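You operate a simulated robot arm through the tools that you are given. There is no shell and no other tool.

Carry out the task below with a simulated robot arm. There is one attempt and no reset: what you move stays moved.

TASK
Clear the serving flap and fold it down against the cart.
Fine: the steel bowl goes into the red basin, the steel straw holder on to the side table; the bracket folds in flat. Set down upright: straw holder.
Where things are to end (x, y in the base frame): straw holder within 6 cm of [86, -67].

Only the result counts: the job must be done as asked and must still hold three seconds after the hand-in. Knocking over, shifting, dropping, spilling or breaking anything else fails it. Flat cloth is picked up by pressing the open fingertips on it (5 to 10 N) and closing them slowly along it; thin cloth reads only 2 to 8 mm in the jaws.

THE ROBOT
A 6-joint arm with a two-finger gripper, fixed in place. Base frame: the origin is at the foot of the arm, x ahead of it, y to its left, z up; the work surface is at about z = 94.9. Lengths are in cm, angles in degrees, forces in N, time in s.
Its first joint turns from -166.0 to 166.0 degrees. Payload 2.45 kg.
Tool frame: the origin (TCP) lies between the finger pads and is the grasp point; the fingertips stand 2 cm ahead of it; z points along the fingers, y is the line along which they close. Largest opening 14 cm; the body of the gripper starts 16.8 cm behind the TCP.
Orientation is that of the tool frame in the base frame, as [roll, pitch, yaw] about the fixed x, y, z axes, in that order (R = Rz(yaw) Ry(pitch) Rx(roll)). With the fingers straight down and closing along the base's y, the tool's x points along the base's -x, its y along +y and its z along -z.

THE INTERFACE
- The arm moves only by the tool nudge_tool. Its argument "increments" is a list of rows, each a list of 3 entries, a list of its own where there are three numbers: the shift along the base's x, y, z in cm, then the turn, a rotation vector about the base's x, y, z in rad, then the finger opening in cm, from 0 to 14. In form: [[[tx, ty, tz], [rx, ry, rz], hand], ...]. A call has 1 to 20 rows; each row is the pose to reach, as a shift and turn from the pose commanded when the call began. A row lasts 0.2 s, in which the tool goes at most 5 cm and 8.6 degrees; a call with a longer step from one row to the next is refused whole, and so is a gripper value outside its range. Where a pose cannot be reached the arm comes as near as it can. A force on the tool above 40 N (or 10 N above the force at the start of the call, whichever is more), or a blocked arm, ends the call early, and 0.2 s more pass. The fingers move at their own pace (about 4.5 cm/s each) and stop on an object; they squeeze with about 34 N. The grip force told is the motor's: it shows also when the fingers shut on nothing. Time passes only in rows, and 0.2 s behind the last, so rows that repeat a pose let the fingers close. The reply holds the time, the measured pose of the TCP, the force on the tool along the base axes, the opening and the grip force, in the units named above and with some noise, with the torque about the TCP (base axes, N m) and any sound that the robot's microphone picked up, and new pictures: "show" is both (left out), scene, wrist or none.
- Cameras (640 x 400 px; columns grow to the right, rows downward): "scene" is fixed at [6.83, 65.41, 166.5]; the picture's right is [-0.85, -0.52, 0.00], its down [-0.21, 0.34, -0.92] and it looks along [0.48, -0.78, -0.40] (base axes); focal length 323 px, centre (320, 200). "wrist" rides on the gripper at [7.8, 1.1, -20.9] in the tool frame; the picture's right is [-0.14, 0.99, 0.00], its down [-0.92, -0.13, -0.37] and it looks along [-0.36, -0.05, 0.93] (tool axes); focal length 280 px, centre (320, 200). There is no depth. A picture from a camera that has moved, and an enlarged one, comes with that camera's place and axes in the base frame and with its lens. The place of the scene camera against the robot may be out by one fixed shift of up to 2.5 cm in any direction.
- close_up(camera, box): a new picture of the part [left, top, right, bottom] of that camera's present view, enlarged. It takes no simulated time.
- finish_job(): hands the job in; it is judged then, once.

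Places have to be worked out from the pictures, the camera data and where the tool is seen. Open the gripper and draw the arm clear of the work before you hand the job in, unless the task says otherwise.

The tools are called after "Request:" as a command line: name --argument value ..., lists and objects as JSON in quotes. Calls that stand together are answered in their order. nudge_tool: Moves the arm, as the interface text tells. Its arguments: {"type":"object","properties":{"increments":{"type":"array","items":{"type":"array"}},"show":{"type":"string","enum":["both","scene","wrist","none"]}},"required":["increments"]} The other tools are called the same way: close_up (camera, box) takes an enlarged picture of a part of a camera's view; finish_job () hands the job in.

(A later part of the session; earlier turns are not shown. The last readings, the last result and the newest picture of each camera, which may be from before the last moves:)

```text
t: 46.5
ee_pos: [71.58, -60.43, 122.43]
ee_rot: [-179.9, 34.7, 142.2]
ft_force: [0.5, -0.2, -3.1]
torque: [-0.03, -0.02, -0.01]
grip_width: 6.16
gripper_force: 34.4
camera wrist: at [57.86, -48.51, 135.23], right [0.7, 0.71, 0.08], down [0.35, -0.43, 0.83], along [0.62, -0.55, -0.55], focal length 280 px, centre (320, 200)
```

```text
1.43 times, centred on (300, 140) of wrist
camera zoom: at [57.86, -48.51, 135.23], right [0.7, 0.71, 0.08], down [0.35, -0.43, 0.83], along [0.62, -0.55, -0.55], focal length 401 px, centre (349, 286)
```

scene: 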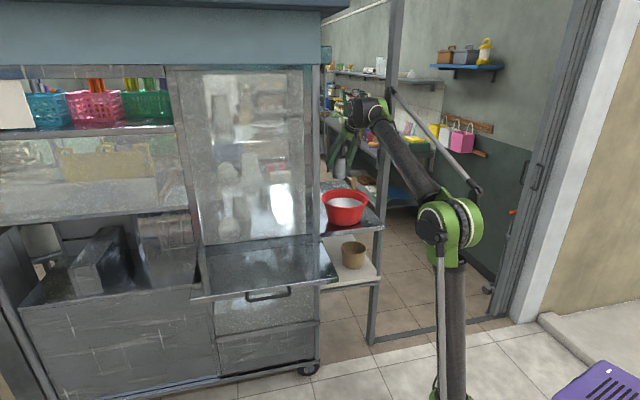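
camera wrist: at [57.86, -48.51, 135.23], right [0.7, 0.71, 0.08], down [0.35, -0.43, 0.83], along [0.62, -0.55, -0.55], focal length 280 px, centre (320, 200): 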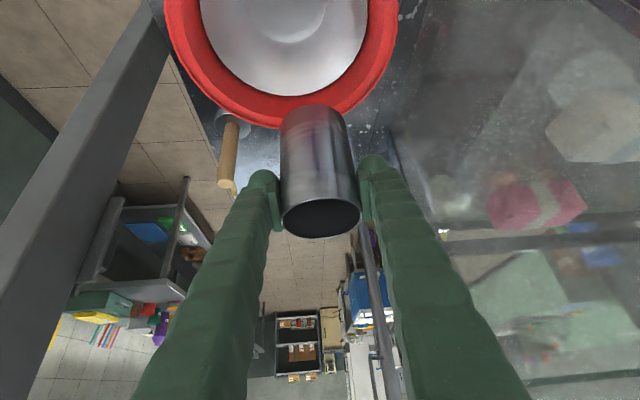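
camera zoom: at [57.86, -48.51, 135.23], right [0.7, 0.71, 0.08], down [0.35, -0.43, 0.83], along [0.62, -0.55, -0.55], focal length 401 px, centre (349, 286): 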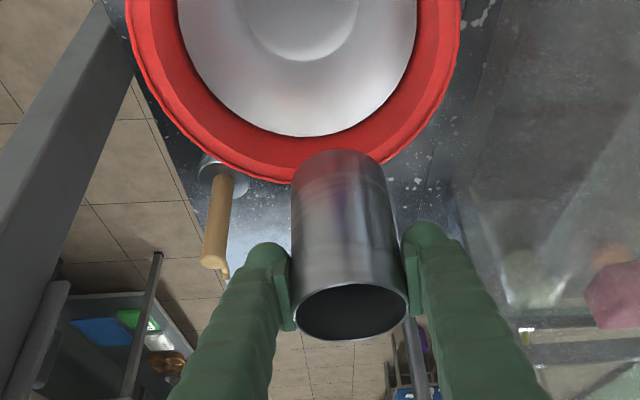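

The lane is clear; the wrist passes between post and cart. I shift toward the cart slightly (away from the tall post) and then extend to above the target spot.

Request:
nudge_tool --increments '[[[1.7, 1.7, 0], [0, 0, 0], 4], [[3.4, 3.4, 0], [0, 0, 0], 4], [[6, 0.8, 0], [0, 0, 0], 4], [[8.6, -1.8, 0], [0, 0, 0], 4], [[11.3, -4.5, 0], [0, 0, 0], 4], [[14, -7.2, 0], [0, 0, 0], 4], [[14, -7.2, 0], [0, 0, 0], 4]]'

Request:
close_up --camera "scene" --box '[280, 60, 460, 240]'

Request:
close_up --camera "wrist" --box '[100, 0, 500, 280]'

```text
t: 48.1
ee_pos: [85.38, -67.71, 122.49]
ee_rot: [-179.8, 34.9, 142.3]
ft_force: [0.6, -0.2, -3.6]
torque: [-0.02, 0.0, 0.01]
grip_width: 6.16
gripper_force: 34.1
camera wrist: at [71.66, -55.73, 135.22], right [0.7, 0.71, 0.08], down [0.35, -0.43, 0.83], along [0.62, -0.55, -0.55], focal length 280 px, centre (320, 200)
```

scene: 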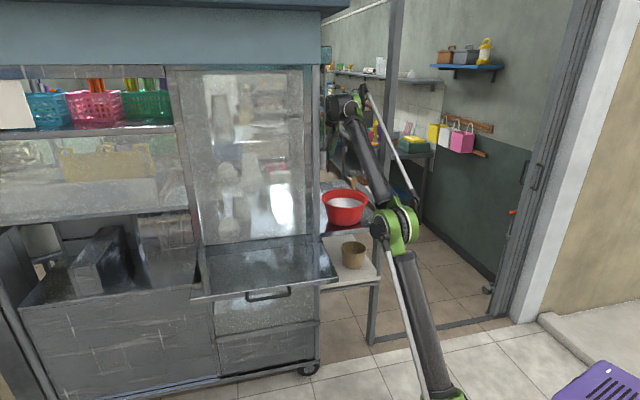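
wrist: 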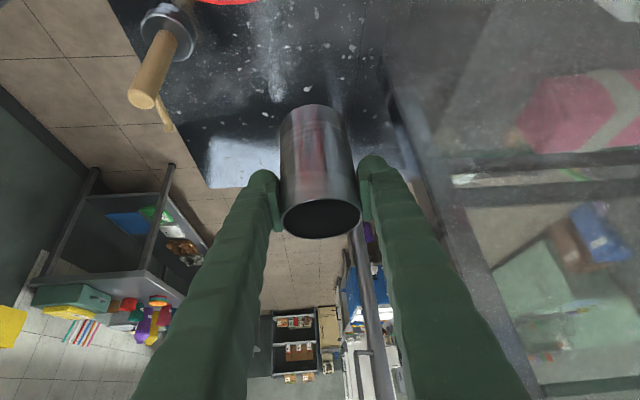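

```text
2.22 times, centred on (370, 150) of scene
camera zoom: at [6.83, 65.41, 166.5], right [-0.85, -0.52, 0.0], down [-0.21, 0.34, -0.92], along [0.48, -0.78, -0.4], focal length 717 px, centre (209, 311)
```

zoom: 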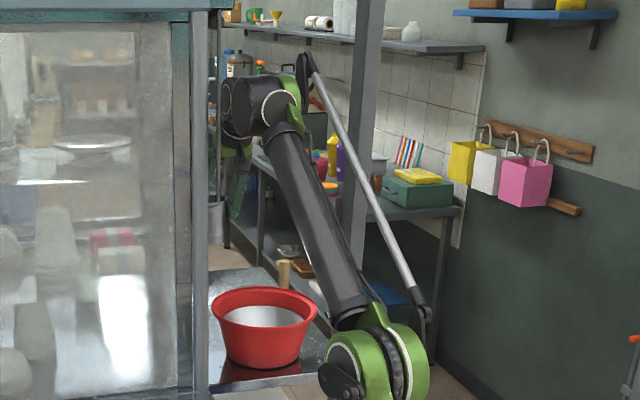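

```text
1.43 times, centred on (300, 140) of wrist
camera zoom: at [71.66, -55.73, 135.22], right [0.7, 0.71, 0.08], down [0.35, -0.43, 0.83], along [0.62, -0.55, -0.55], focal length 401 px, centre (349, 286)
```

zoom: 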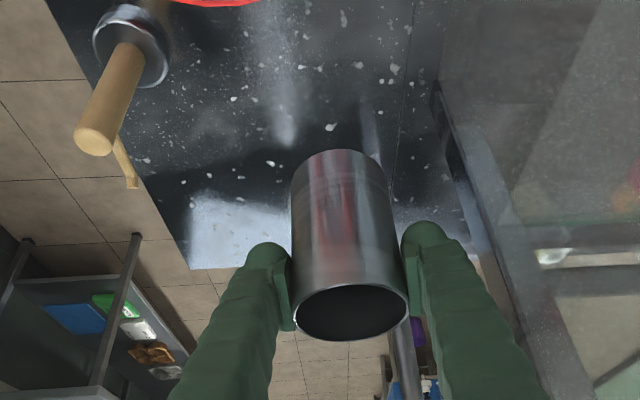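

I'm directly over the target at (85.4, -67.7), with room to cart side, basin and mallet. Descending to a few cm above the table.

Request:
nudge_tool --increments '[[[0.1, 0.2, -3.5], [0, 0, 0], 4], [[0.1, 0.2, -7], [0, 0, 0], 4], [[0.1, 0.2, -10.5], [0, 0, 0], 4], [[0.1, 0.2, -13.5], [0, 0, 0], 4], [[0.1, 0.2, -16], [0, 0, 0], 4], [[0.1, 0.2, -16], [0, 0, 0], 4]]'

Request:
close_up --camera "wrist" --box '[100, 0, 500, 280]'

Request:
close_up --camera "scene" --box '[290, 90, 420, 230]'

```text
t: 49.5
ee_pos: [85.35, -67.1, 106.21]
ee_rot: [-179.9, 34.9, 142.3]
ft_force: [-1.2, -0.4, -3.3]
torque: [0.03, -0.02, -0.02]
grip_width: 6.16
gripper_force: 33.7
camera wrist: at [71.54, -55.24, 118.97], right [0.7, 0.71, 0.08], down [0.35, -0.43, 0.83], along [0.62, -0.55, -0.55], focal length 280 px, centre (320, 200)
```

scene: 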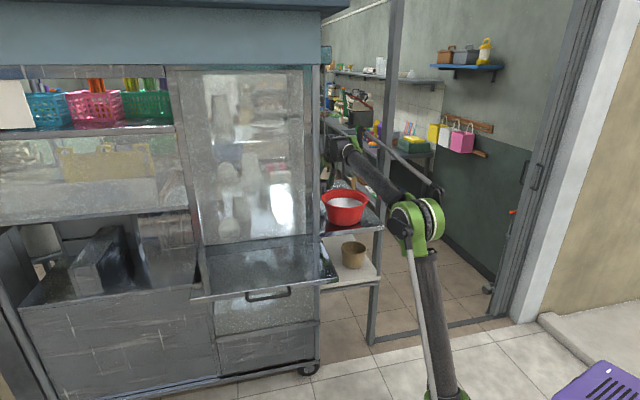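
wrist: 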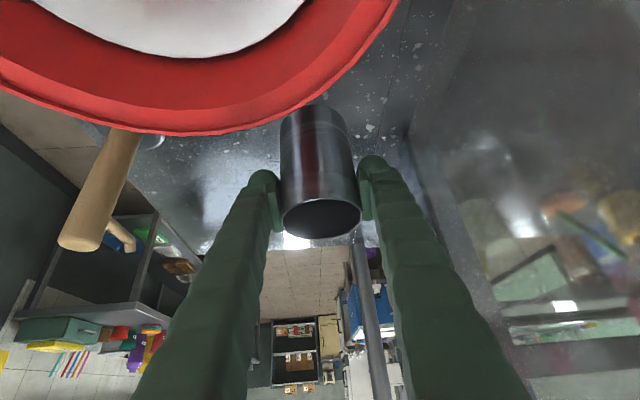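

```text
1.43 times, centred on (300, 140) of wrist
camera zoom: at [71.54, -55.24, 118.97], right [0.7, 0.71, 0.08], down [0.35, -0.43, 0.83], along [0.62, -0.55, -0.55], focal length 401 px, centre (349, 286)
```

zoom: 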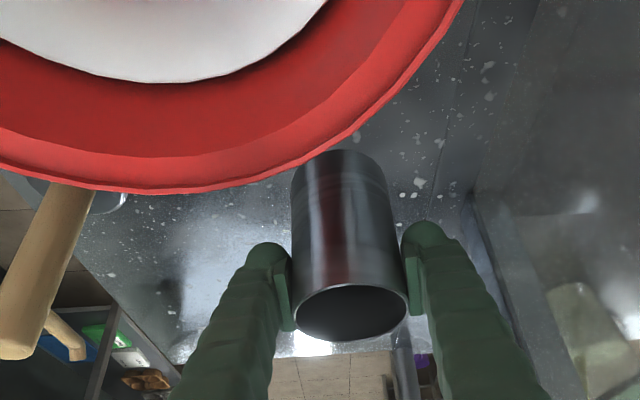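

```text
2.86 times, centred on (355, 160) of scene
camera zoom: at [6.83, 65.41, 166.5], right [-0.85, -0.52, 0.0], down [-0.21, 0.34, -0.92], along [0.48, -0.78, -0.4], focal length 922 px, centre (220, 314)
```

zoom: 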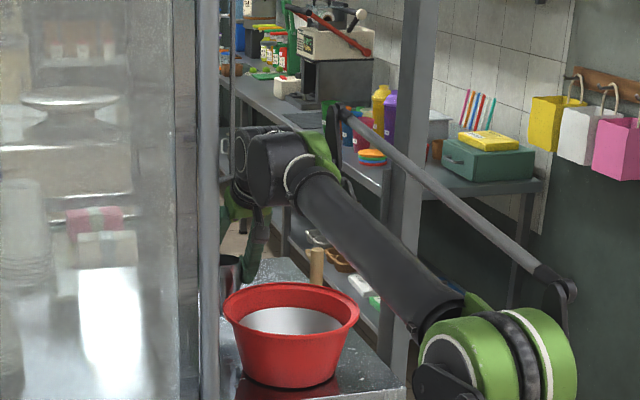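

Clear on all sides. Lowering slowly to find table contact.

Request:
nudge_tool --increments '[[[0.1, -0.1, -0.5], [0, 0, 0], 4], [[0.2, -0.2, -1], [0, 0, 0], 4], [[0.2, -0.2, -1.5], [0, 0, 0], 4], [[0.2, -0.2, -1.9], [0, 0, 0], 4]]' --show "none"

```text
t: 50.5
ee_pos: [85.75, -67.54, 104.55]
ee_rot: [-180.0, 34.8, 142.1]
ft_force: [0.6, -0.1, -3.7]
torque: [-0.04, 0.0, -0.01]
grip_width: 6.13
gripper_force: 34.2
```

No contact yet at TCP z 104.5 (force still only the holder's weight). Continuing in small steps.

Request:
nudge_tool --increments '[[[0, 0, -0.3], [0, 0, 0], 4], [[0, 0, -0.6], [0, 0, 0], 4], [[0, 0, -0.9], [0, 0, 0], 4]]' --show "none"

```text
t: 51.3
ee_pos: [85.67, -67.57, 103.53]
ee_rot: [-179.9, 34.8, 142.3]
ft_force: [-0.2, -0.2, -4.6]
torque: [0.03, -0.02, 0.0]
grip_width: 6.15
gripper_force: 34.1
```

Still free at 103.5. Continuing.

Request:
nudge_tool --increments '[[[0, 0, -0.3], [0, 0, 0], 4], [[0, 0, -0.6], [0, 0, 0], 4], [[0, 0, -0.8], [0, 0, 0], 4]]' --show "none"

```text
t: 52.1
ee_pos: [85.68, -67.64, 102.76]
ee_rot: [-179.9, 34.7, 142.1]
ft_force: [0.2, 0.3, -2.8]
torque: [0.01, 0.0, 0.01]
grip_width: 6.14
gripper_force: 33.8
```

Force is drifting within noise; I'll check the picture while going another half centimetre.

Request:
nudge_tool --increments '[[[0, 0, -0.25], [0, 0, 0], 4], [[0, 0, -0.5], [0, 0, 0], 4]]'

Request:
close_up --camera "wrist" --box '[200, 40, 460, 240]'

```text
t: 52.7
ee_pos: [85.93, -67.54, 102.3]
ee_rot: [-179.9, 34.8, 142.1]
ft_force: [-1.3, 0.1, -4.1]
torque: [-0.03, 0.0, 0.03]
grip_width: 6.15
gripper_force: 34.4
camera wrist: at [72.01, -55.64, 115.04], right [0.7, 0.71, 0.08], down [0.35, -0.43, 0.83], along [0.62, -0.55, -0.55], focal length 280 px, centre (320, 200)
```

scene: 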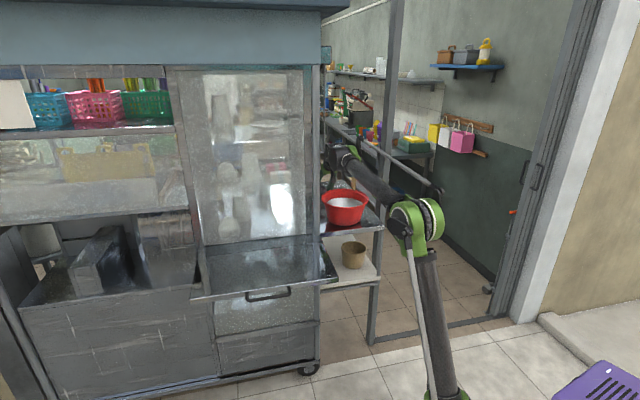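
wrist: 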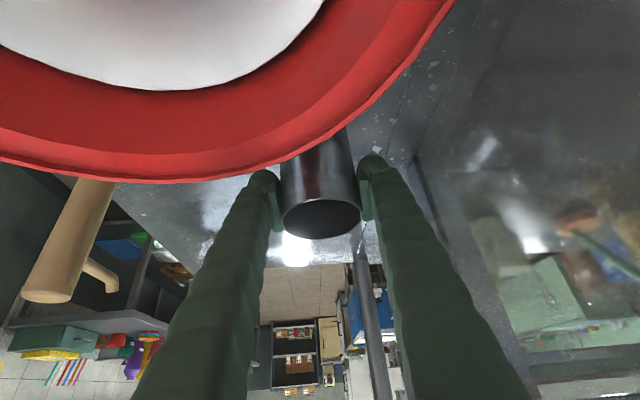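

```text
2.00 times, centred on (330, 140) of wrist
camera zoom: at [72.01, -55.64, 115.04], right [0.7, 0.71, 0.08], down [0.35, -0.43, 0.83], along [0.62, -0.55, -0.55], focal length 561 px, centre (300, 320)
```

zoom: 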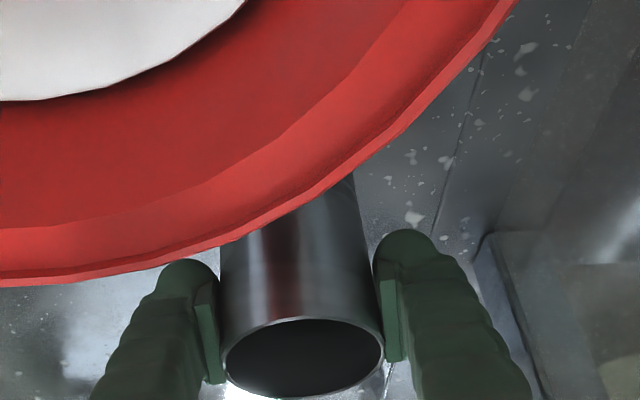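

The holder is past the basin rim with space, and fingers remain above the rim. Continuing down for contact.

Request:
nudge_tool --increments '[[[0, 0, -0.25], [0, 0, 0], 4], [[0, 0, -0.5], [0, 0, 0], 4]]' --show "none"

```text
t: 53.3
ee_pos: [85.66, -67.6, 101.93]
ee_rot: [-179.9, 34.9, 142.1]
ft_force: [5.7, -4.5, 29.0]
torque: [0.31, 0.24, -0.12]
grip_width: 6.2
gripper_force: 33.9
```

Contact: 29 N upward at TCP z 101.9, so the holder's base is on the table. I back off slightly to unload and then open gently.

Request:
nudge_tool --increments '[[[0, 0, 0.1], [0, 0, 0], 4], [[0, 0, 0.2], [0, 0, 0], 4], [[0, 0, 0.2], [0, 0, 0], 4]]' --show "none"

```text
t: 54.1
ee_pos: [85.73, -67.37, 101.8]
ee_rot: [-179.9, 34.8, 142.2]
ft_force: [0.6, -0.5, -3.7]
torque: [0.0, 0.0, 0.0]
grip_width: 6.14
gripper_force: 34.4
```

It's hanging within about a millimetre of the table. I lower 0.1 cm and open to about 7.6 cm.

Request:
nudge_tool --increments '[[[0, 0, -0.1], [0, 0, 0], 4], [[0, 0, -0.1], [0, 0, 0], 6], [[0, 0, -0.1], [0, 0, 0], 6.4], [[0, 0, -0.1], [0, 0, 0], 6.8], [[0, 0, -0.1], [0, 0, 0], 7.2], [[0, 0, -0.1], [0, 0, 0], 7.6], [[0, 0, -0.1], [0, 0, 0], 7.6]]'

Request:
close_up --camera "wrist" --box '[200, 40, 460, 240]'

```text
t: 55.7
ee_pos: [85.79, -67.5, 101.84]
ee_rot: [-179.9, 34.8, 142.2]
ft_force: [-0.6, 0.3, 0.6]
torque: [0.01, 0.03, -0.01]
grip_width: 7.62
gripper_force: 0.1
camera wrist: at [72.0, -55.56, 114.64], right [0.7, 0.71, 0.08], down [0.35, -0.43, 0.83], along [0.62, -0.55, -0.55], focal length 280 px, centre (320, 200)
```

scene: 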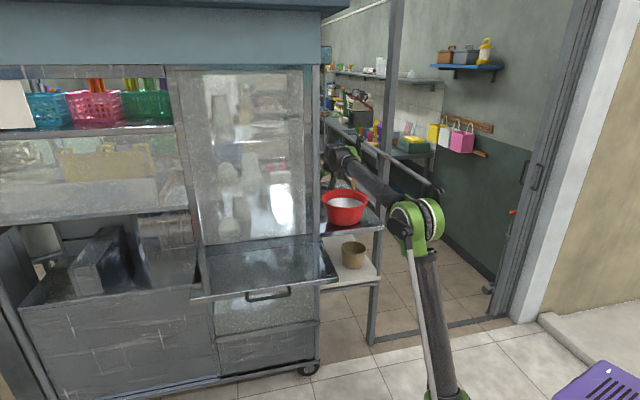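
wrist: 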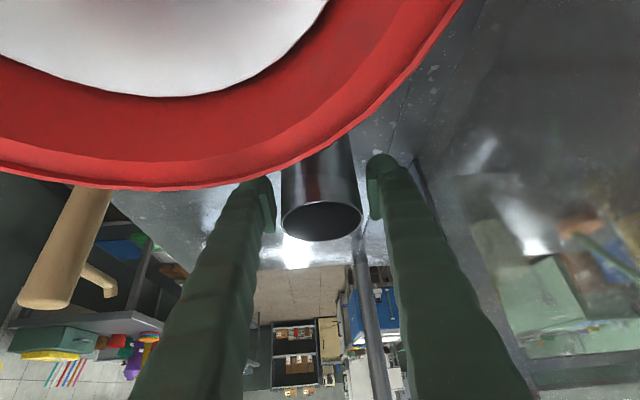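

```text
2.00 times, centred on (330, 140) of wrist
camera zoom: at [72.0, -55.56, 114.64], right [0.7, 0.71, 0.08], down [0.35, -0.43, 0.83], along [0.62, -0.55, -0.55], focal length 561 px, centre (300, 320)
```

zoom: 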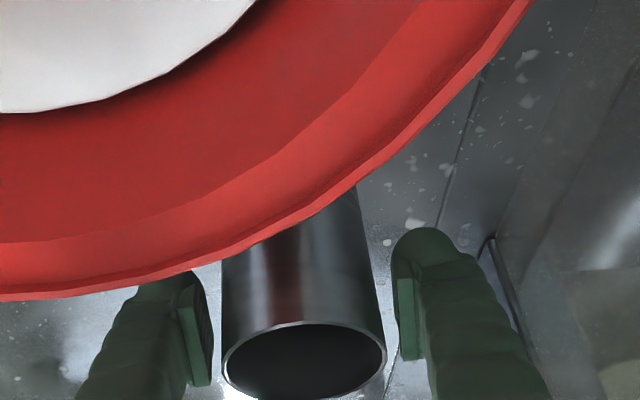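

Released; fingers are clear on both sides. Moving straight up.

Request:
nudge_tool --increments '[[[0, 0, 0.5], [0, 0, 0], 7.6], [[0, 0, 1.5], [0, 0, 0], 7.6], [[0, 0, 3.5], [0, 0, 0], 7.6], [[0, 0, 7], [0, 0, 0], 7.6], [[0, 0, 11], [0, 0, 0], 7.6], [[0, 0, 15], [0, 0, 0], 7.6], [[0, 0, 19], [0, 0, 0], 7.6], [[0, 0, 19], [0, 0, 0], 7.6]]'

Request:
close_up --camera "wrist" --box '[140, 0, 460, 240]'

```text
t: 57.5
ee_pos: [85.91, -67.78, 120.79]
ee_rot: [-180.0, 34.8, 142.3]
ft_force: [-0.3, 0.1, -0.3]
torque: [0.03, -0.02, -0.04]
grip_width: 7.6
gripper_force: 0.0
camera wrist: at [72.06, -55.68, 133.51], right [0.7, 0.71, 0.08], down [0.35, -0.43, 0.83], along [0.62, -0.55, -0.55], focal length 280 px, centre (320, 200)
```

scene: 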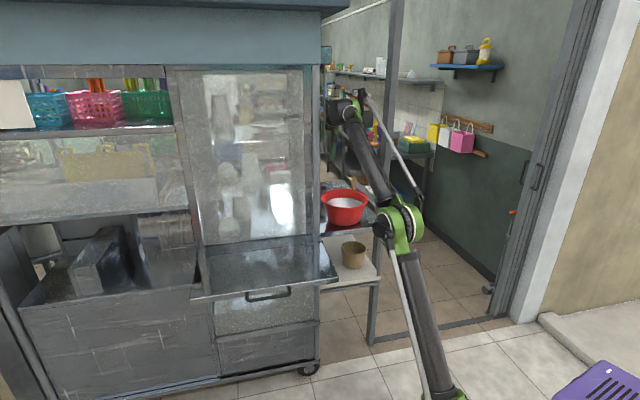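
wrist: 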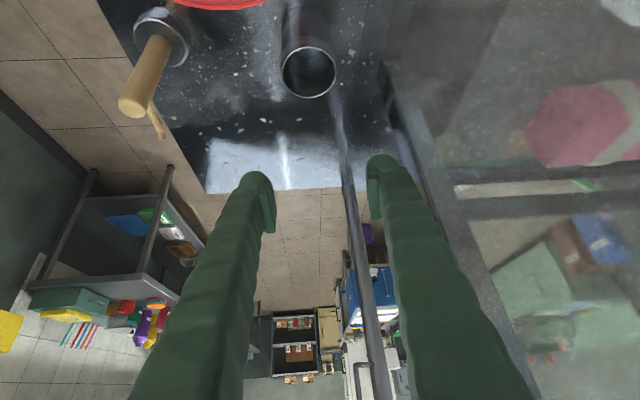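

```text
1.67 times, centred on (300, 120) of wrist
camera zoom: at [72.06, -55.68, 133.51], right [0.7, 0.71, 0.08], down [0.35, -0.43, 0.83], along [0.62, -0.55, -0.55], focal length 467 px, centre (353, 333)
```

zoom: 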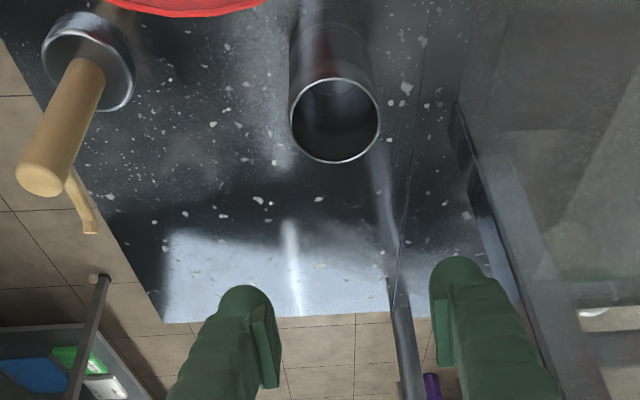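

The holder stands upright at about (85.7, -67.7). Now I back out the same way and close the fingers.

Request:
nudge_tool --increments '[[[-3.5, 1.8, 0.5], [0, 0, 0], 7.6], [[-7, 3.6, 1], [0, 0, 0], 5], [[-10.5, 5.4, 1], [0, 0, 0], 3], [[-14, 7.2, 1], [0, 0, 0], 1], [[-17.3, 10.5, 1], [0, 0, 0], 0], [[-20.6, 13.8, 1], [0, 0, 0], 0], [[-23.9, 17, 1], [0, 0, 0], 0], [[-27.2, 20.3, 1], [0, 0, 0], 0], [[-30.4, 23.5, 1], [0, 0, 0], 0], [[-33.4, 26.8, 1], [0, 0, 0], 0], [[-33.4, 26.8, 1], [0, 0, 0], 0]]'

Request:
close_up --camera "scene" --box '[290, 140, 410, 260]'

```text
t: 59.9
ee_pos: [53.16, -41.19, 121.92]
ee_rot: [-179.9, 34.8, 142.2]
ft_force: [-0.1, -0.5, 0.0]
torque: [0.0, 0.03, -0.02]
grip_width: 0.0
gripper_force: 29.4
camera wrist: at [39.32, -29.12, 134.65], right [0.7, 0.71, 0.08], down [0.35, -0.43, 0.83], along [0.62, -0.55, -0.55], focal length 280 px, centre (320, 200)
```

scene: 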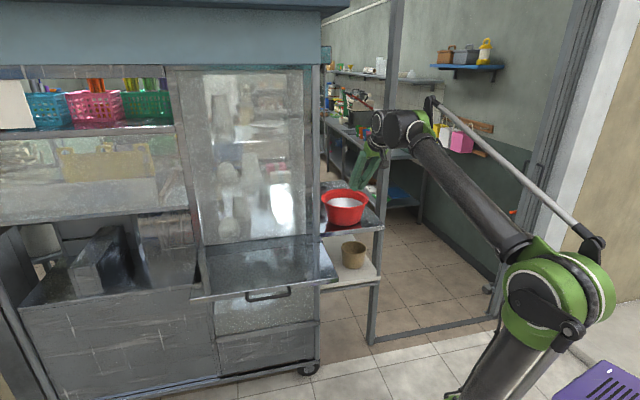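
wrist: 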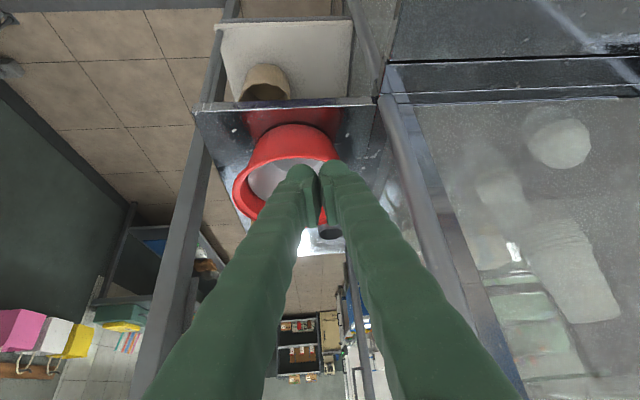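

```text
3.33 times, centred on (350, 200) of scene
camera zoom: at [6.83, 65.41, 166.5], right [-0.85, -0.52, 0.0], down [-0.21, 0.34, -0.92], along [0.48, -0.78, -0.4], focal length 1076 px, centre (220, 200)
```

zoom: 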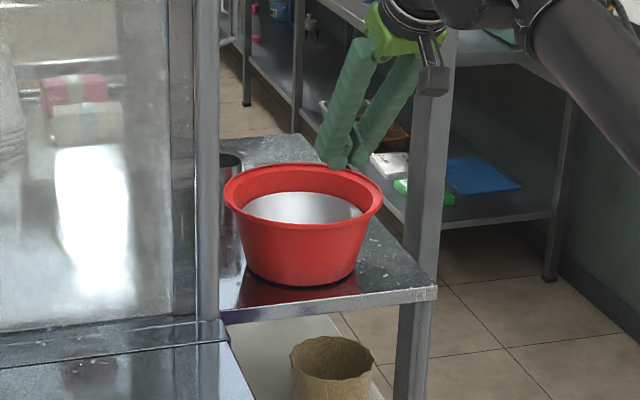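

Holder and basin remain undisturbed. I now travel back along the front to the left end of the flap at height.

Request:
nudge_tool --increments '[[[0.5, 4.6, 0], [0, 0, -0.02], 0], [[1, 9.2, 0], [0, 0, -0.04], 0], [[1.5, 13.8, 0], [0, 0, -0.06], 0], [[2, 18.4, -1], [0, 0, -0.08], 0], [[2.5, 23, -2], [0, 0, -0.1], 0], [[3, 27.6, -3], [0, 0, -0.126], 0], [[3.5, 32.2, -4], [0, 0, -0.126], 0], [[4, 36.8, -4], [0, 0, -0.126], 0], [[4.5, 41.4, -4], [0, 0, -0.126], 0], [[5, 46, -4], [0, 0, -0.126], 0], [[6.5, 50, -4], [0, 0, -0.126], 0], [[9, 54, -4], [0, 0, -0.126], 0], [[9, 54, -4], [0, 0, -0.126], 0]]' --show "none"

Request:
nudge_tool --increments '[[[0.8, 1.8, -3], [-0.055, -0.055, 0], 0], [[1.6, 3.6, -6.5], [-0.11, -0.11, 0], 0], [[2.4, 5.4, -10], [-0.165, -0.165, 0], 0], [[3.2, 7.2, -13.5], [-0.22, -0.22, 0], 0], [[4, 9, -17], [-0.275, -0.275, 0], 0], [[4.8, 10.8, -20.5], [-0.33, -0.33, 0], 0], [[5.6, 12.6, -24], [-0.385, -0.385, 0], 0], [[6.4, 14.4, -27.5], [-0.44, -0.44, 0], 0], [[7.2, 16, -31], [-0.495, -0.495, 0], 0], [[8, 17, -34.5], [-0.53, -0.53, 0], 0], [[9, 17, -36.5], [-0.53, -0.53, 0], 0], [[9, 17, -36.5], [-0.53, -0.53, 0], 0]]'

Request:
close_up --camera "wrist" --box '[160, 40, 480, 240]'

```text
t: 62.7
ee_pos: [61.46, 13.24, 118.08]
ee_rot: [-179.9, 34.8, 135.0]
ft_force: [-0.5, 0.3, 0.3]
torque: [-0.04, -0.04, -0.03]
grip_width: 0.02
gripper_force: 28.7
```

```text
t: 65.3
ee_pos: [70.39, 30.55, 81.32]
ee_rot: [-179.9, 77.8, 134.9]
ft_force: [-0.7, 0.0, 0.6]
torque: [0.01, 0.0, 0.01]
grip_width: 0.0
gripper_force: 29.2
camera wrist: at [55.55, 46.77, 78.17], right [0.72, 0.68, 0.13], down [-0.21, 0.03, 0.98], along [0.66, -0.73, 0.16], focal length 280 px, centre (320, 200)
```

scene: 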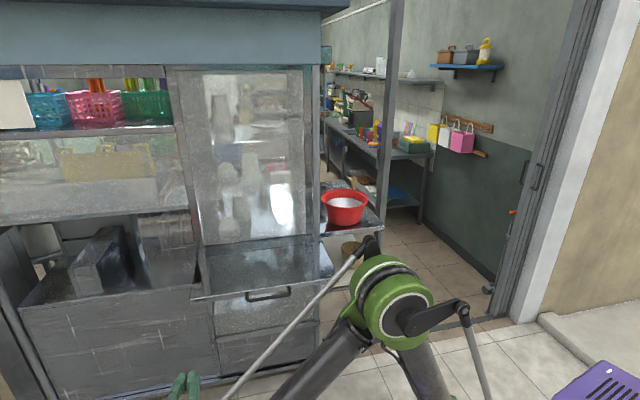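
wrist: 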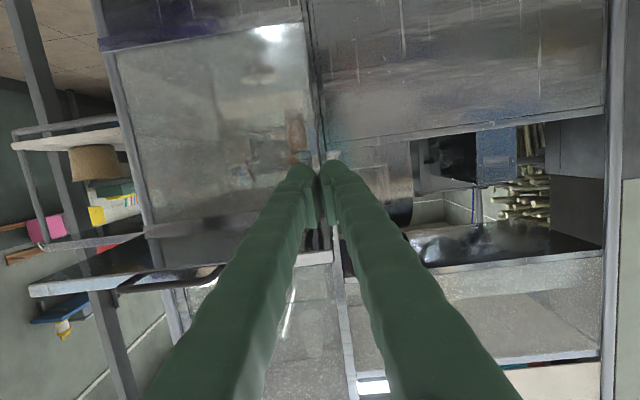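

```text
2.00 times, centred on (320, 140) of wrist
camera zoom: at [55.55, 46.77, 78.17], right [0.72, 0.68, 0.13], down [-0.21, 0.03, 0.98], along [0.66, -0.73, 0.16], focal length 561 px, centre (320, 320)
```

zoom: 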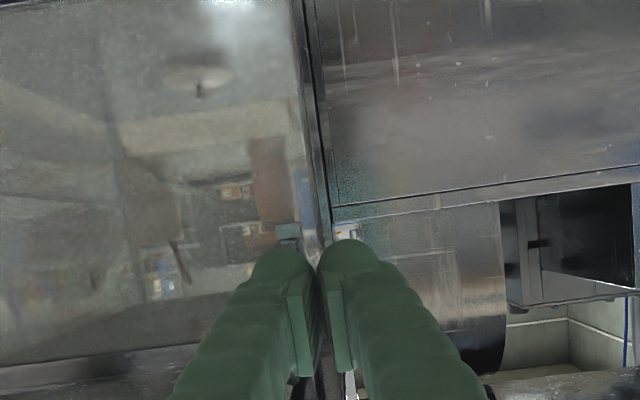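

The fingers hide the bracket from here; I shift further left to see past them.

Request:
nudge_tool --increments '[[[3, 3, 0.5], [0, 0, 0], 0], [[6, 6, 1], [0, 0, 0], 0], [[8, 6, 1], [0, 0, 0], 0], [[8, 6, 1], [0, 0, 0], 0]]' --show "wrist"

Request:
close_up --camera "wrist" --box '[160, 80, 360, 280]'

```text
t: 66.3
ee_pos: [78.2, 36.06, 82.36]
ee_rot: [-179.8, 77.9, 134.9]
ft_force: [-0.2, -0.3, -0.1]
torque: [-0.02, -0.02, 0.0]
grip_width: 0.0
gripper_force: 29.3
camera wrist: at [63.48, 52.34, 79.14], right [0.72, 0.68, 0.13], down [-0.21, 0.03, 0.98], along [0.66, -0.73, 0.16], focal length 280 px, centre (320, 200)
```

wrist: 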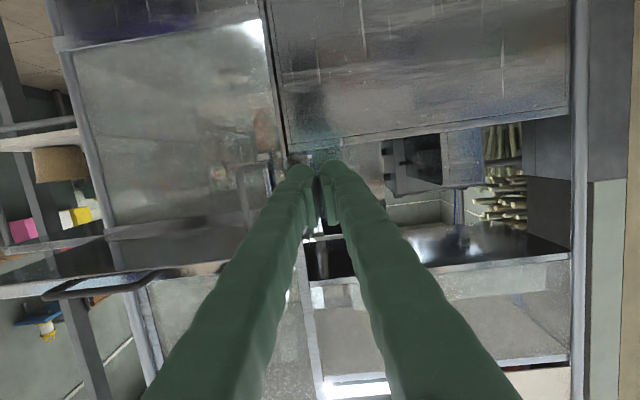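

```text
2.00 times, centred on (260, 180) of wrist
camera zoom: at [63.48, 52.34, 79.14], right [0.72, 0.68, 0.13], down [-0.21, 0.03, 0.98], along [0.66, -0.73, 0.16], focal length 561 px, centre (440, 240)
```

zoom: 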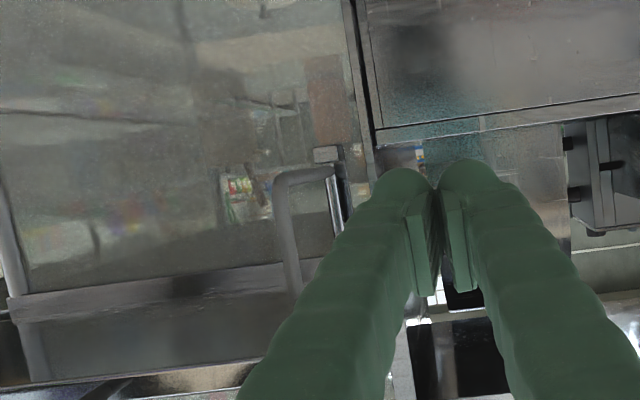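

I now see the hinge plate and the bracket's outer bar from the left; hinge near m≈73, u≈67, bar about 20.5 cm out, lower leg z≈80. I'll turn the tool slightly more rightward and a touch past horizontal so the wrist stays low, at push height.

Request:
nudge_tool --increments '[[[1.9, -2.8, -0.5], [0, 0, -0.09], 0], [[3.8, -5.6, -1], [0, 0, -0.18], 0], [[5.7, -8.5, -1.5], [0, 0, -0.262], 0], [[5.7, -8.5, -2], [-0.08, -0.06, -0.262], 0], [[5.7, -8.5, -2.4], [-0.16, -0.12, -0.262], 0], [[5.7, -8.5, -2.6], [-0.2376, -0.1817, -0.262], 0], [[5.7, -8.5, -2.6], [-0.2376, -0.1817, -0.262], 0]]'

Request:
close_up --camera "wrist" --box '[160, 80, 440, 280]'

```text
t: 67.9
ee_pos: [84.15, 27.75, 79.77]
ee_rot: [0.1, 85.1, -60.1]
ft_force: [-0.1, -0.8, -0.1]
torque: [0.01, 0.03, 0.0]
grip_width: 0.0
gripper_force: 29.5
camera wrist: at [75.06, 45.61, 70.27], right [0.85, 0.5, 0.14], down [-0.33, 0.32, 0.89], along [0.4, -0.8, 0.44], focal length 280 px, centre (320, 200)
```

scene: 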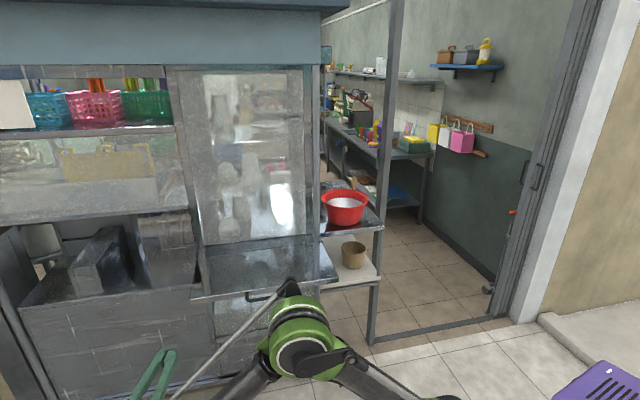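
wrist: 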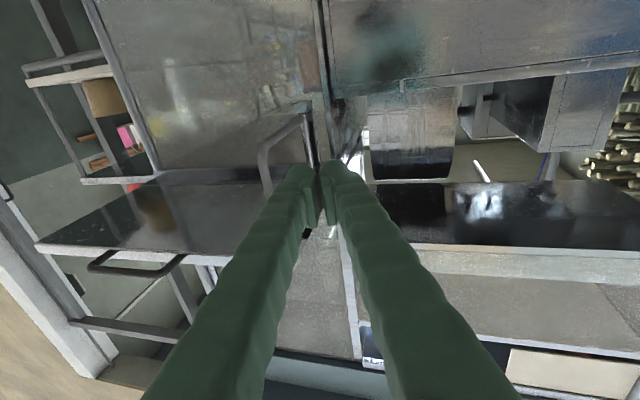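

```text
2.00 times, centred on (300, 180) of wrist
camera zoom: at [75.06, 45.61, 70.27], right [0.85, 0.5, 0.14], down [-0.33, 0.32, 0.89], along [0.4, -0.8, 0.44], focal length 561 px, centre (360, 240)
```

zoom: 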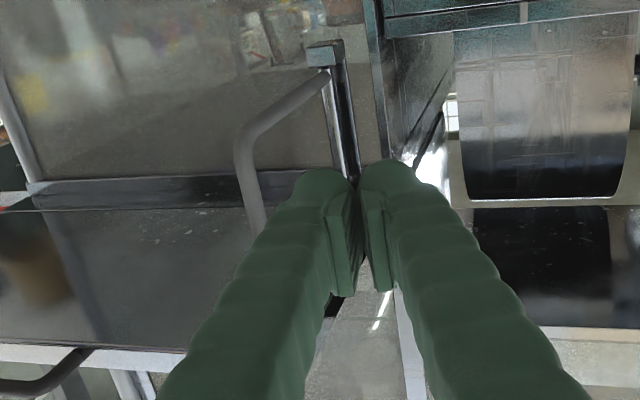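

The bracket is clearly visible: lower leg at z ≈ 79.6, outer bar at m ≈ 53.5. The tool is at the matching height, pitched slightly upward. I advance next to the bar on its left side.

Request:
nudge_tool --increments '[[[1.2, -3.3, 0], [0, 0, 0], 0], [[2.3, -6.6, 0], [0, 0, 0], 0], [[3.5, -9.9, 0], [0, 0, 0], 0], [[4.6, -13.1, 0], [0, 0, 0], 0], [[4.6, -13.1, 0], [0, 0, 0], 0]]'

Request:
close_up --camera "wrist" --box '[160, 80, 440, 280]'

```text
t: 69.1
ee_pos: [88.79, 14.58, 79.58]
ee_rot: [0.3, 85.1, -59.9]
ft_force: [0.5, -0.9, 0.1]
torque: [-0.02, 0.01, -0.04]
grip_width: 0.01
gripper_force: 29.3
camera wrist: at [79.8, 32.5, 69.99], right [0.85, 0.5, 0.14], down [-0.33, 0.32, 0.89], along [0.4, -0.8, 0.44], focal length 280 px, centre (320, 200)
```

scene: 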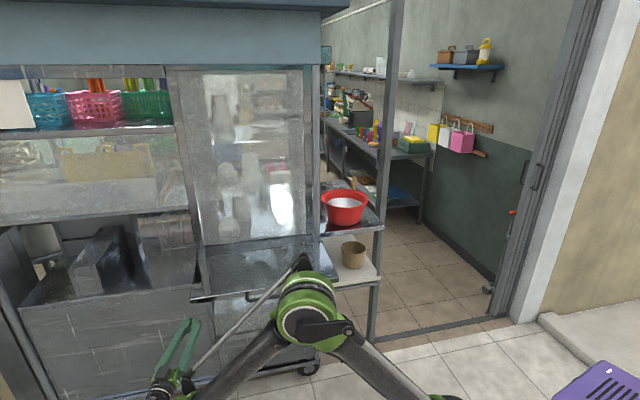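
wrist: 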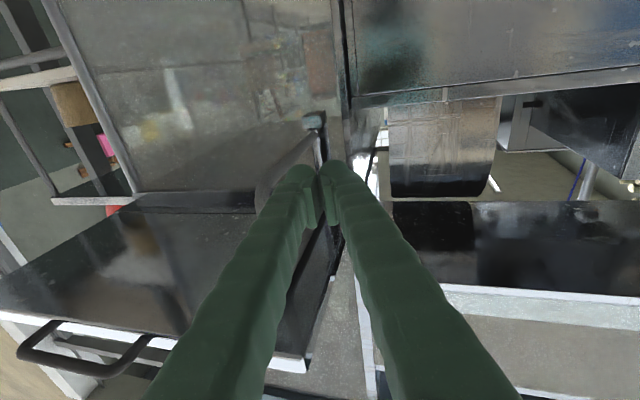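

```text
2.00 times, centred on (300, 180) of wrist
camera zoom: at [79.8, 32.5, 69.99], right [0.85, 0.5, 0.14], down [-0.33, 0.32, 0.89], along [0.4, -0.8, 0.44], focal length 561 px, centre (360, 240)
```

zoom: 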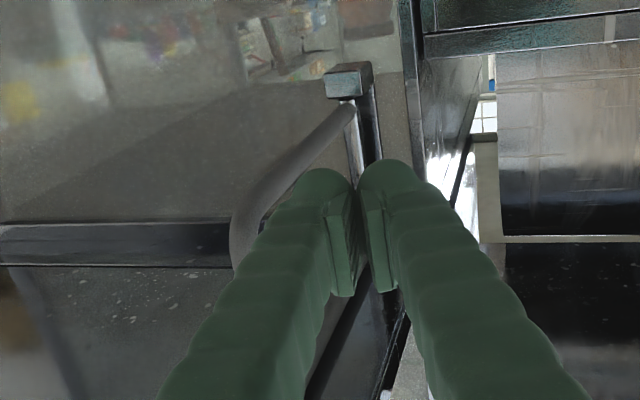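

The elbow of the bracket reads m 54, u 67, just to the right of the fingers. I now push it sideways with the closed fingers, following its arc for the first 30°.

Request:
nudge_tool --increments '[[[-0.8, -1.8, 0], [0, 0, 0], 0], [[-1.6, -3.6, 0], [0, 0, 0], 0], [[-2.7, -4.7, 0], [0, 0, 0], 0], [[-3.8, -5.8, 0], [0, 0, 0], 0], [[-4.9, -7, 0], [0, 0, 0], 0], [[-5.7, -8.4, 0], [0, 0, 0], 0], [[-6.5, -9.8, 0], [0, 0, 0], 0], [[-7.2, -11.2, 0], [0, 0, 0], 0], [[-7.2, -11.2, 0], [0, 0, 0], 0]]'

Request:
close_up --camera "wrist" --box '[160, 80, 440, 280]'

```text
t: 71.1
ee_pos: [81.31, 3.49, 79.59]
ee_rot: [0.4, 85.1, -59.9]
ft_force: [0.8, -0.5, -0.5]
torque: [0.0, 0.01, 0.01]
grip_width: 0.0
gripper_force: 29.7
camera wrist: at [72.33, 21.32, 70.12], right [0.85, 0.5, 0.14], down [-0.33, 0.32, 0.89], along [0.4, -0.8, 0.44], focal length 280 px, centre (320, 200)
```

scene: 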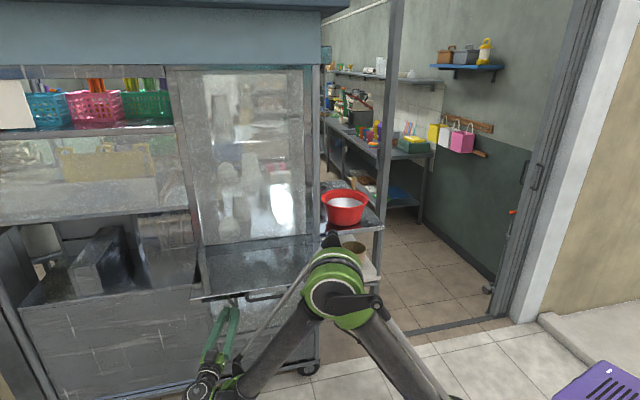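
wrist: 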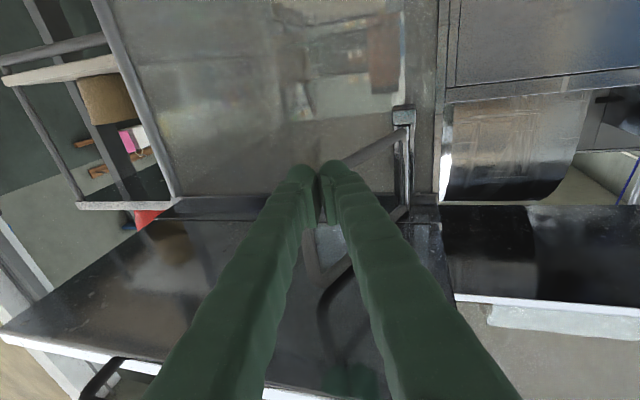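

```text
2.00 times, centred on (300, 180) of wrist
camera zoom: at [72.33, 21.32, 70.12], right [0.85, 0.5, 0.14], down [-0.33, 0.32, 0.89], along [0.4, -0.8, 0.44], focal length 561 px, centre (360, 240)
```

zoom: 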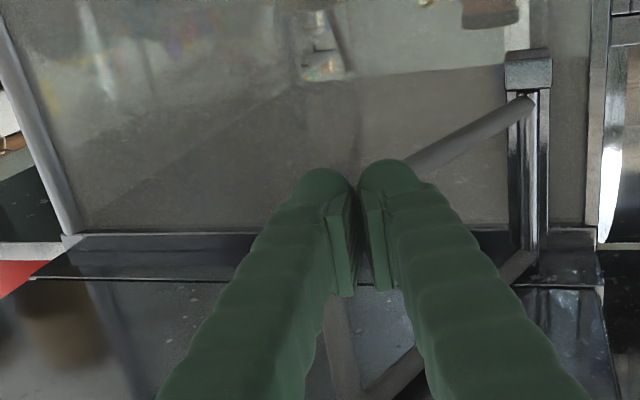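

The bracket swings freely with almost no resistance (both its legs now angle behind the fingers), and the flap is still level. Continuing along the arc to about 75°.

Request:
nudge_tool --increments '[[[-0.6, -1.5, 0], [0, 0, 0], 0], [[-1.0, -3, 0], [0, 0, 0], 0], [[-1.1, -4.5, 0], [0, 0, 0], 0], [[-1.2, -6, 0], [0, 0, 0], 0], [[-1.2, -7.6, 0], [0, 0, 0], 0], [[-1.1, -9.2, 0], [0, 0, 0], 0], [[-0.7, -10.7, 0], [0, 0, 0], 0], [[-0.3, -12.3, 0], [0, 0, 0], 0], [[0.1, -13.8, 0], [0, 0, 0], 0], [[0.1, -13.8, 0], [0, 0, 0], 0]]'

Request:
close_up --camera "wrist" --box '[200, 80, 520, 300]'

Request:
close_up --camera "scene" --box '[180, 220, 360, 400]'

```text
t: 73.3
ee_pos: [81.72, -10.21, 79.69]
ee_rot: [0.3, 85.2, -59.9]
ft_force: [-0.2, -0.1, -0.1]
torque: [-0.02, -0.02, 0.03]
grip_width: 0.0
gripper_force: 29.1
camera wrist: at [72.67, 7.58, 70.23], right [0.85, 0.5, 0.14], down [-0.33, 0.32, 0.89], along [0.4, -0.8, 0.44], focal length 280 px, centre (320, 200)
```

scene: 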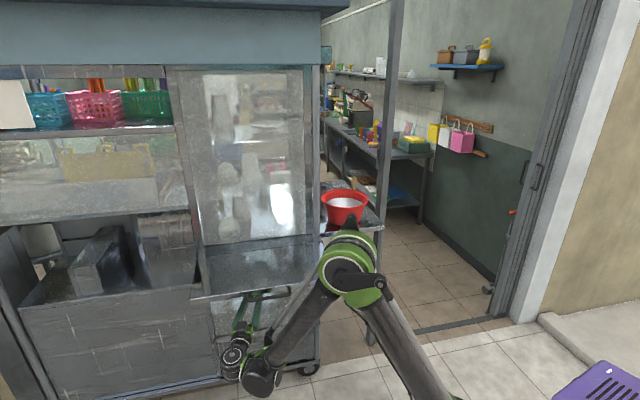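
wrist: 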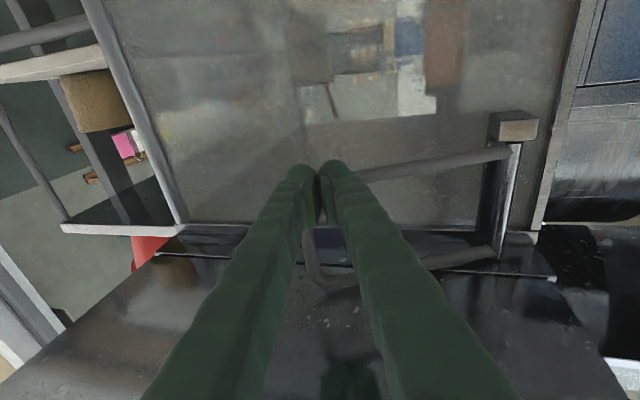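

```text
1.82 times, centred on (360, 190) of wrist
camera zoom: at [72.67, 7.58, 70.23], right [0.85, 0.5, 0.14], down [-0.33, 0.32, 0.89], along [0.4, -0.8, 0.44], focal length 510 px, centre (247, 218)
```

zoom: 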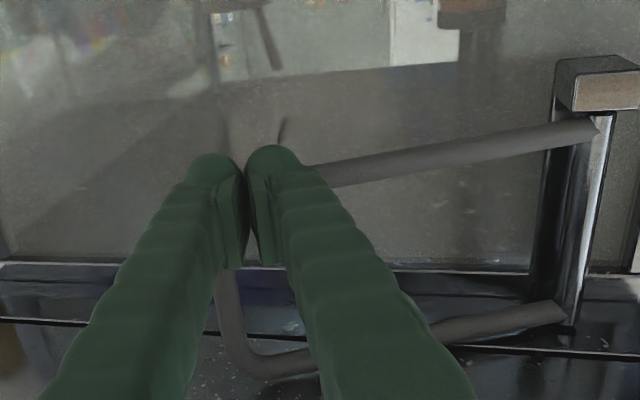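

```text
2.22 times, centred on (270, 310) of scene
camera zoom: at [6.83, 65.41, 166.5], right [-0.85, -0.52, 0.0], down [-0.21, 0.34, -0.92], along [0.48, -0.78, -0.4], focal length 717 px, centre (431, -44)
```

zoom: 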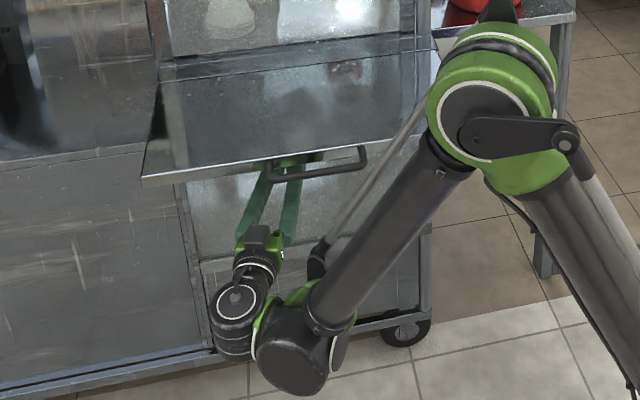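

The bracket is about three-quarters folded and the flap still holds level. I push the last part straight in toward the panel until it sits flat.

Request:
nudge_tool --increments '[[[0.5, -0.9, 0], [0, 0, 0], 0], [[1, -1.8, 0], [0, 0, 0], 0], [[1.6, -2.7, 0], [0, 0, 0], 0], [[2.1, -3.4, 0], [0, 0, 0], 0], [[2.5, -4.1, 0], [0, 0, 0], 0], [[2.5, -4.1, 0], [0, 0, 0], 0]]'

Request:
close_up --camera "wrist" --box '[200, 80, 520, 300]'

```text
t: 74.7
ee_pos: [84.2, -14.41, 79.7]
ee_rot: [0.4, 85.2, -59.9]
ft_force: [-0.7, 1.1, 0.7]
torque: [0.0, -0.02, 0.0]
grip_width: 0.0
gripper_force: 28.8
camera wrist: at [75.18, 3.43, 70.28], right [0.85, 0.5, 0.14], down [-0.33, 0.32, 0.89], along [0.4, -0.8, 0.44], focal length 280 px, centre (320, 200)
```

scene: 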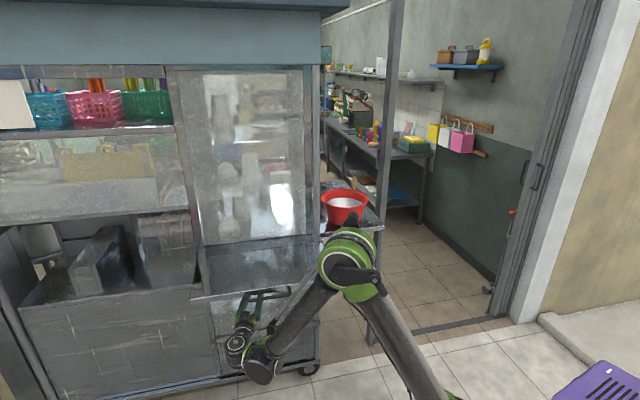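
wrist: 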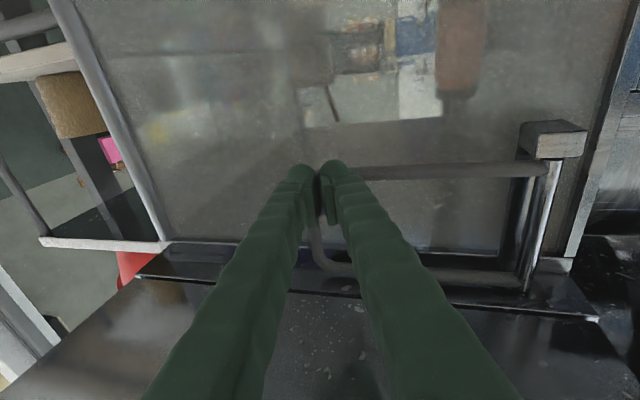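

```text
1.82 times, centred on (360, 190) of wrist
camera zoom: at [75.18, 3.43, 70.28], right [0.85, 0.5, 0.14], down [-0.33, 0.32, 0.89], along [0.4, -0.8, 0.44], focal length 510 px, centre (247, 218)
```

zoom: 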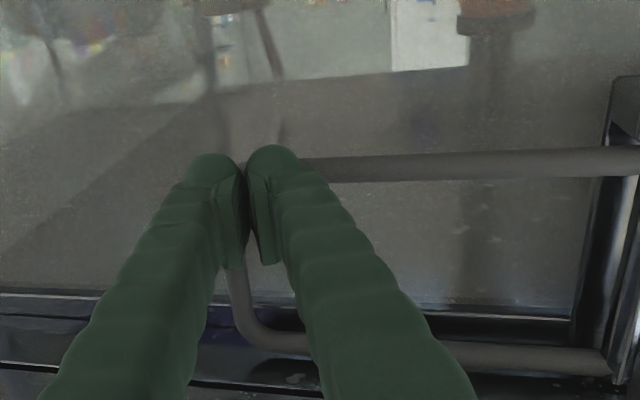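

Nearly flat; no resistance yet. I push in a little further in small steps to find the stop.

Request:
nudge_tool --increments '[[[0.3, -0.3, 0], [0, 0, 0], 0], [[0.6, -0.6, 0], [0, 0, 0], 0], [[0.6, -0.6, 0], [0, 0, 0], 0]]' --show "none"

Request:
nudge_tool --increments '[[[0.3, -0.3, 0], [0, 0, 0], 0], [[0.6, -0.6, 0], [0, 0, 0], 0], [[0.6, -0.6, 0], [0, 0, 0], 0]]'

Request:
close_up --camera "wrist" --box '[200, 80, 520, 300]'

```text
t: 75.5
ee_pos: [84.72, -15.14, 79.71]
ee_rot: [0.4, 85.1, -60.0]
ft_force: [-0.4, 0.5, -0.6]
torque: [-0.02, -0.01, 0.01]
grip_width: 0.0
gripper_force: 29.5
```

```text
t: 76.3
ee_pos: [85.34, -15.68, 79.73]
ee_rot: [0.4, 85.0, -60.0]
ft_force: [0.3, 0.4, -0.2]
torque: [0.01, 0.02, -0.05]
grip_width: 0.02
gripper_force: 29.2
camera wrist: at [76.3, 2.21, 70.2], right [0.85, 0.5, 0.14], down [-0.33, 0.32, 0.89], along [0.4, -0.8, 0.44], focal length 280 px, centre (320, 200)
```

scene: 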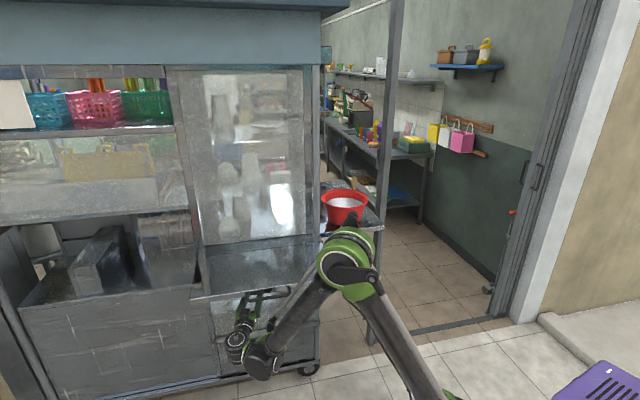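
wrist: 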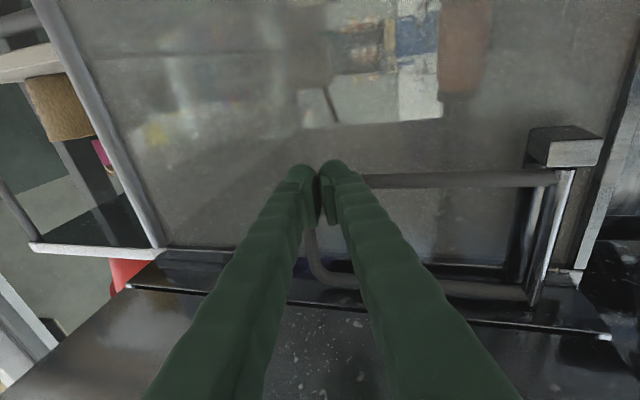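

```text
1.82 times, centred on (360, 190) of wrist
camera zoom: at [76.3, 2.21, 70.2], right [0.85, 0.5, 0.14], down [-0.33, 0.32, 0.89], along [0.4, -0.8, 0.44], focal length 510 px, centre (247, 218)
```

zoom: 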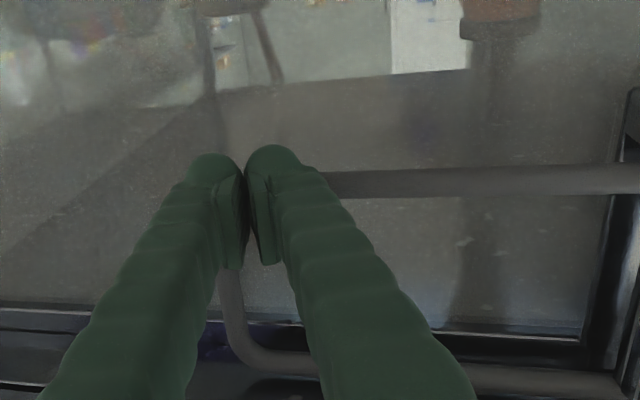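

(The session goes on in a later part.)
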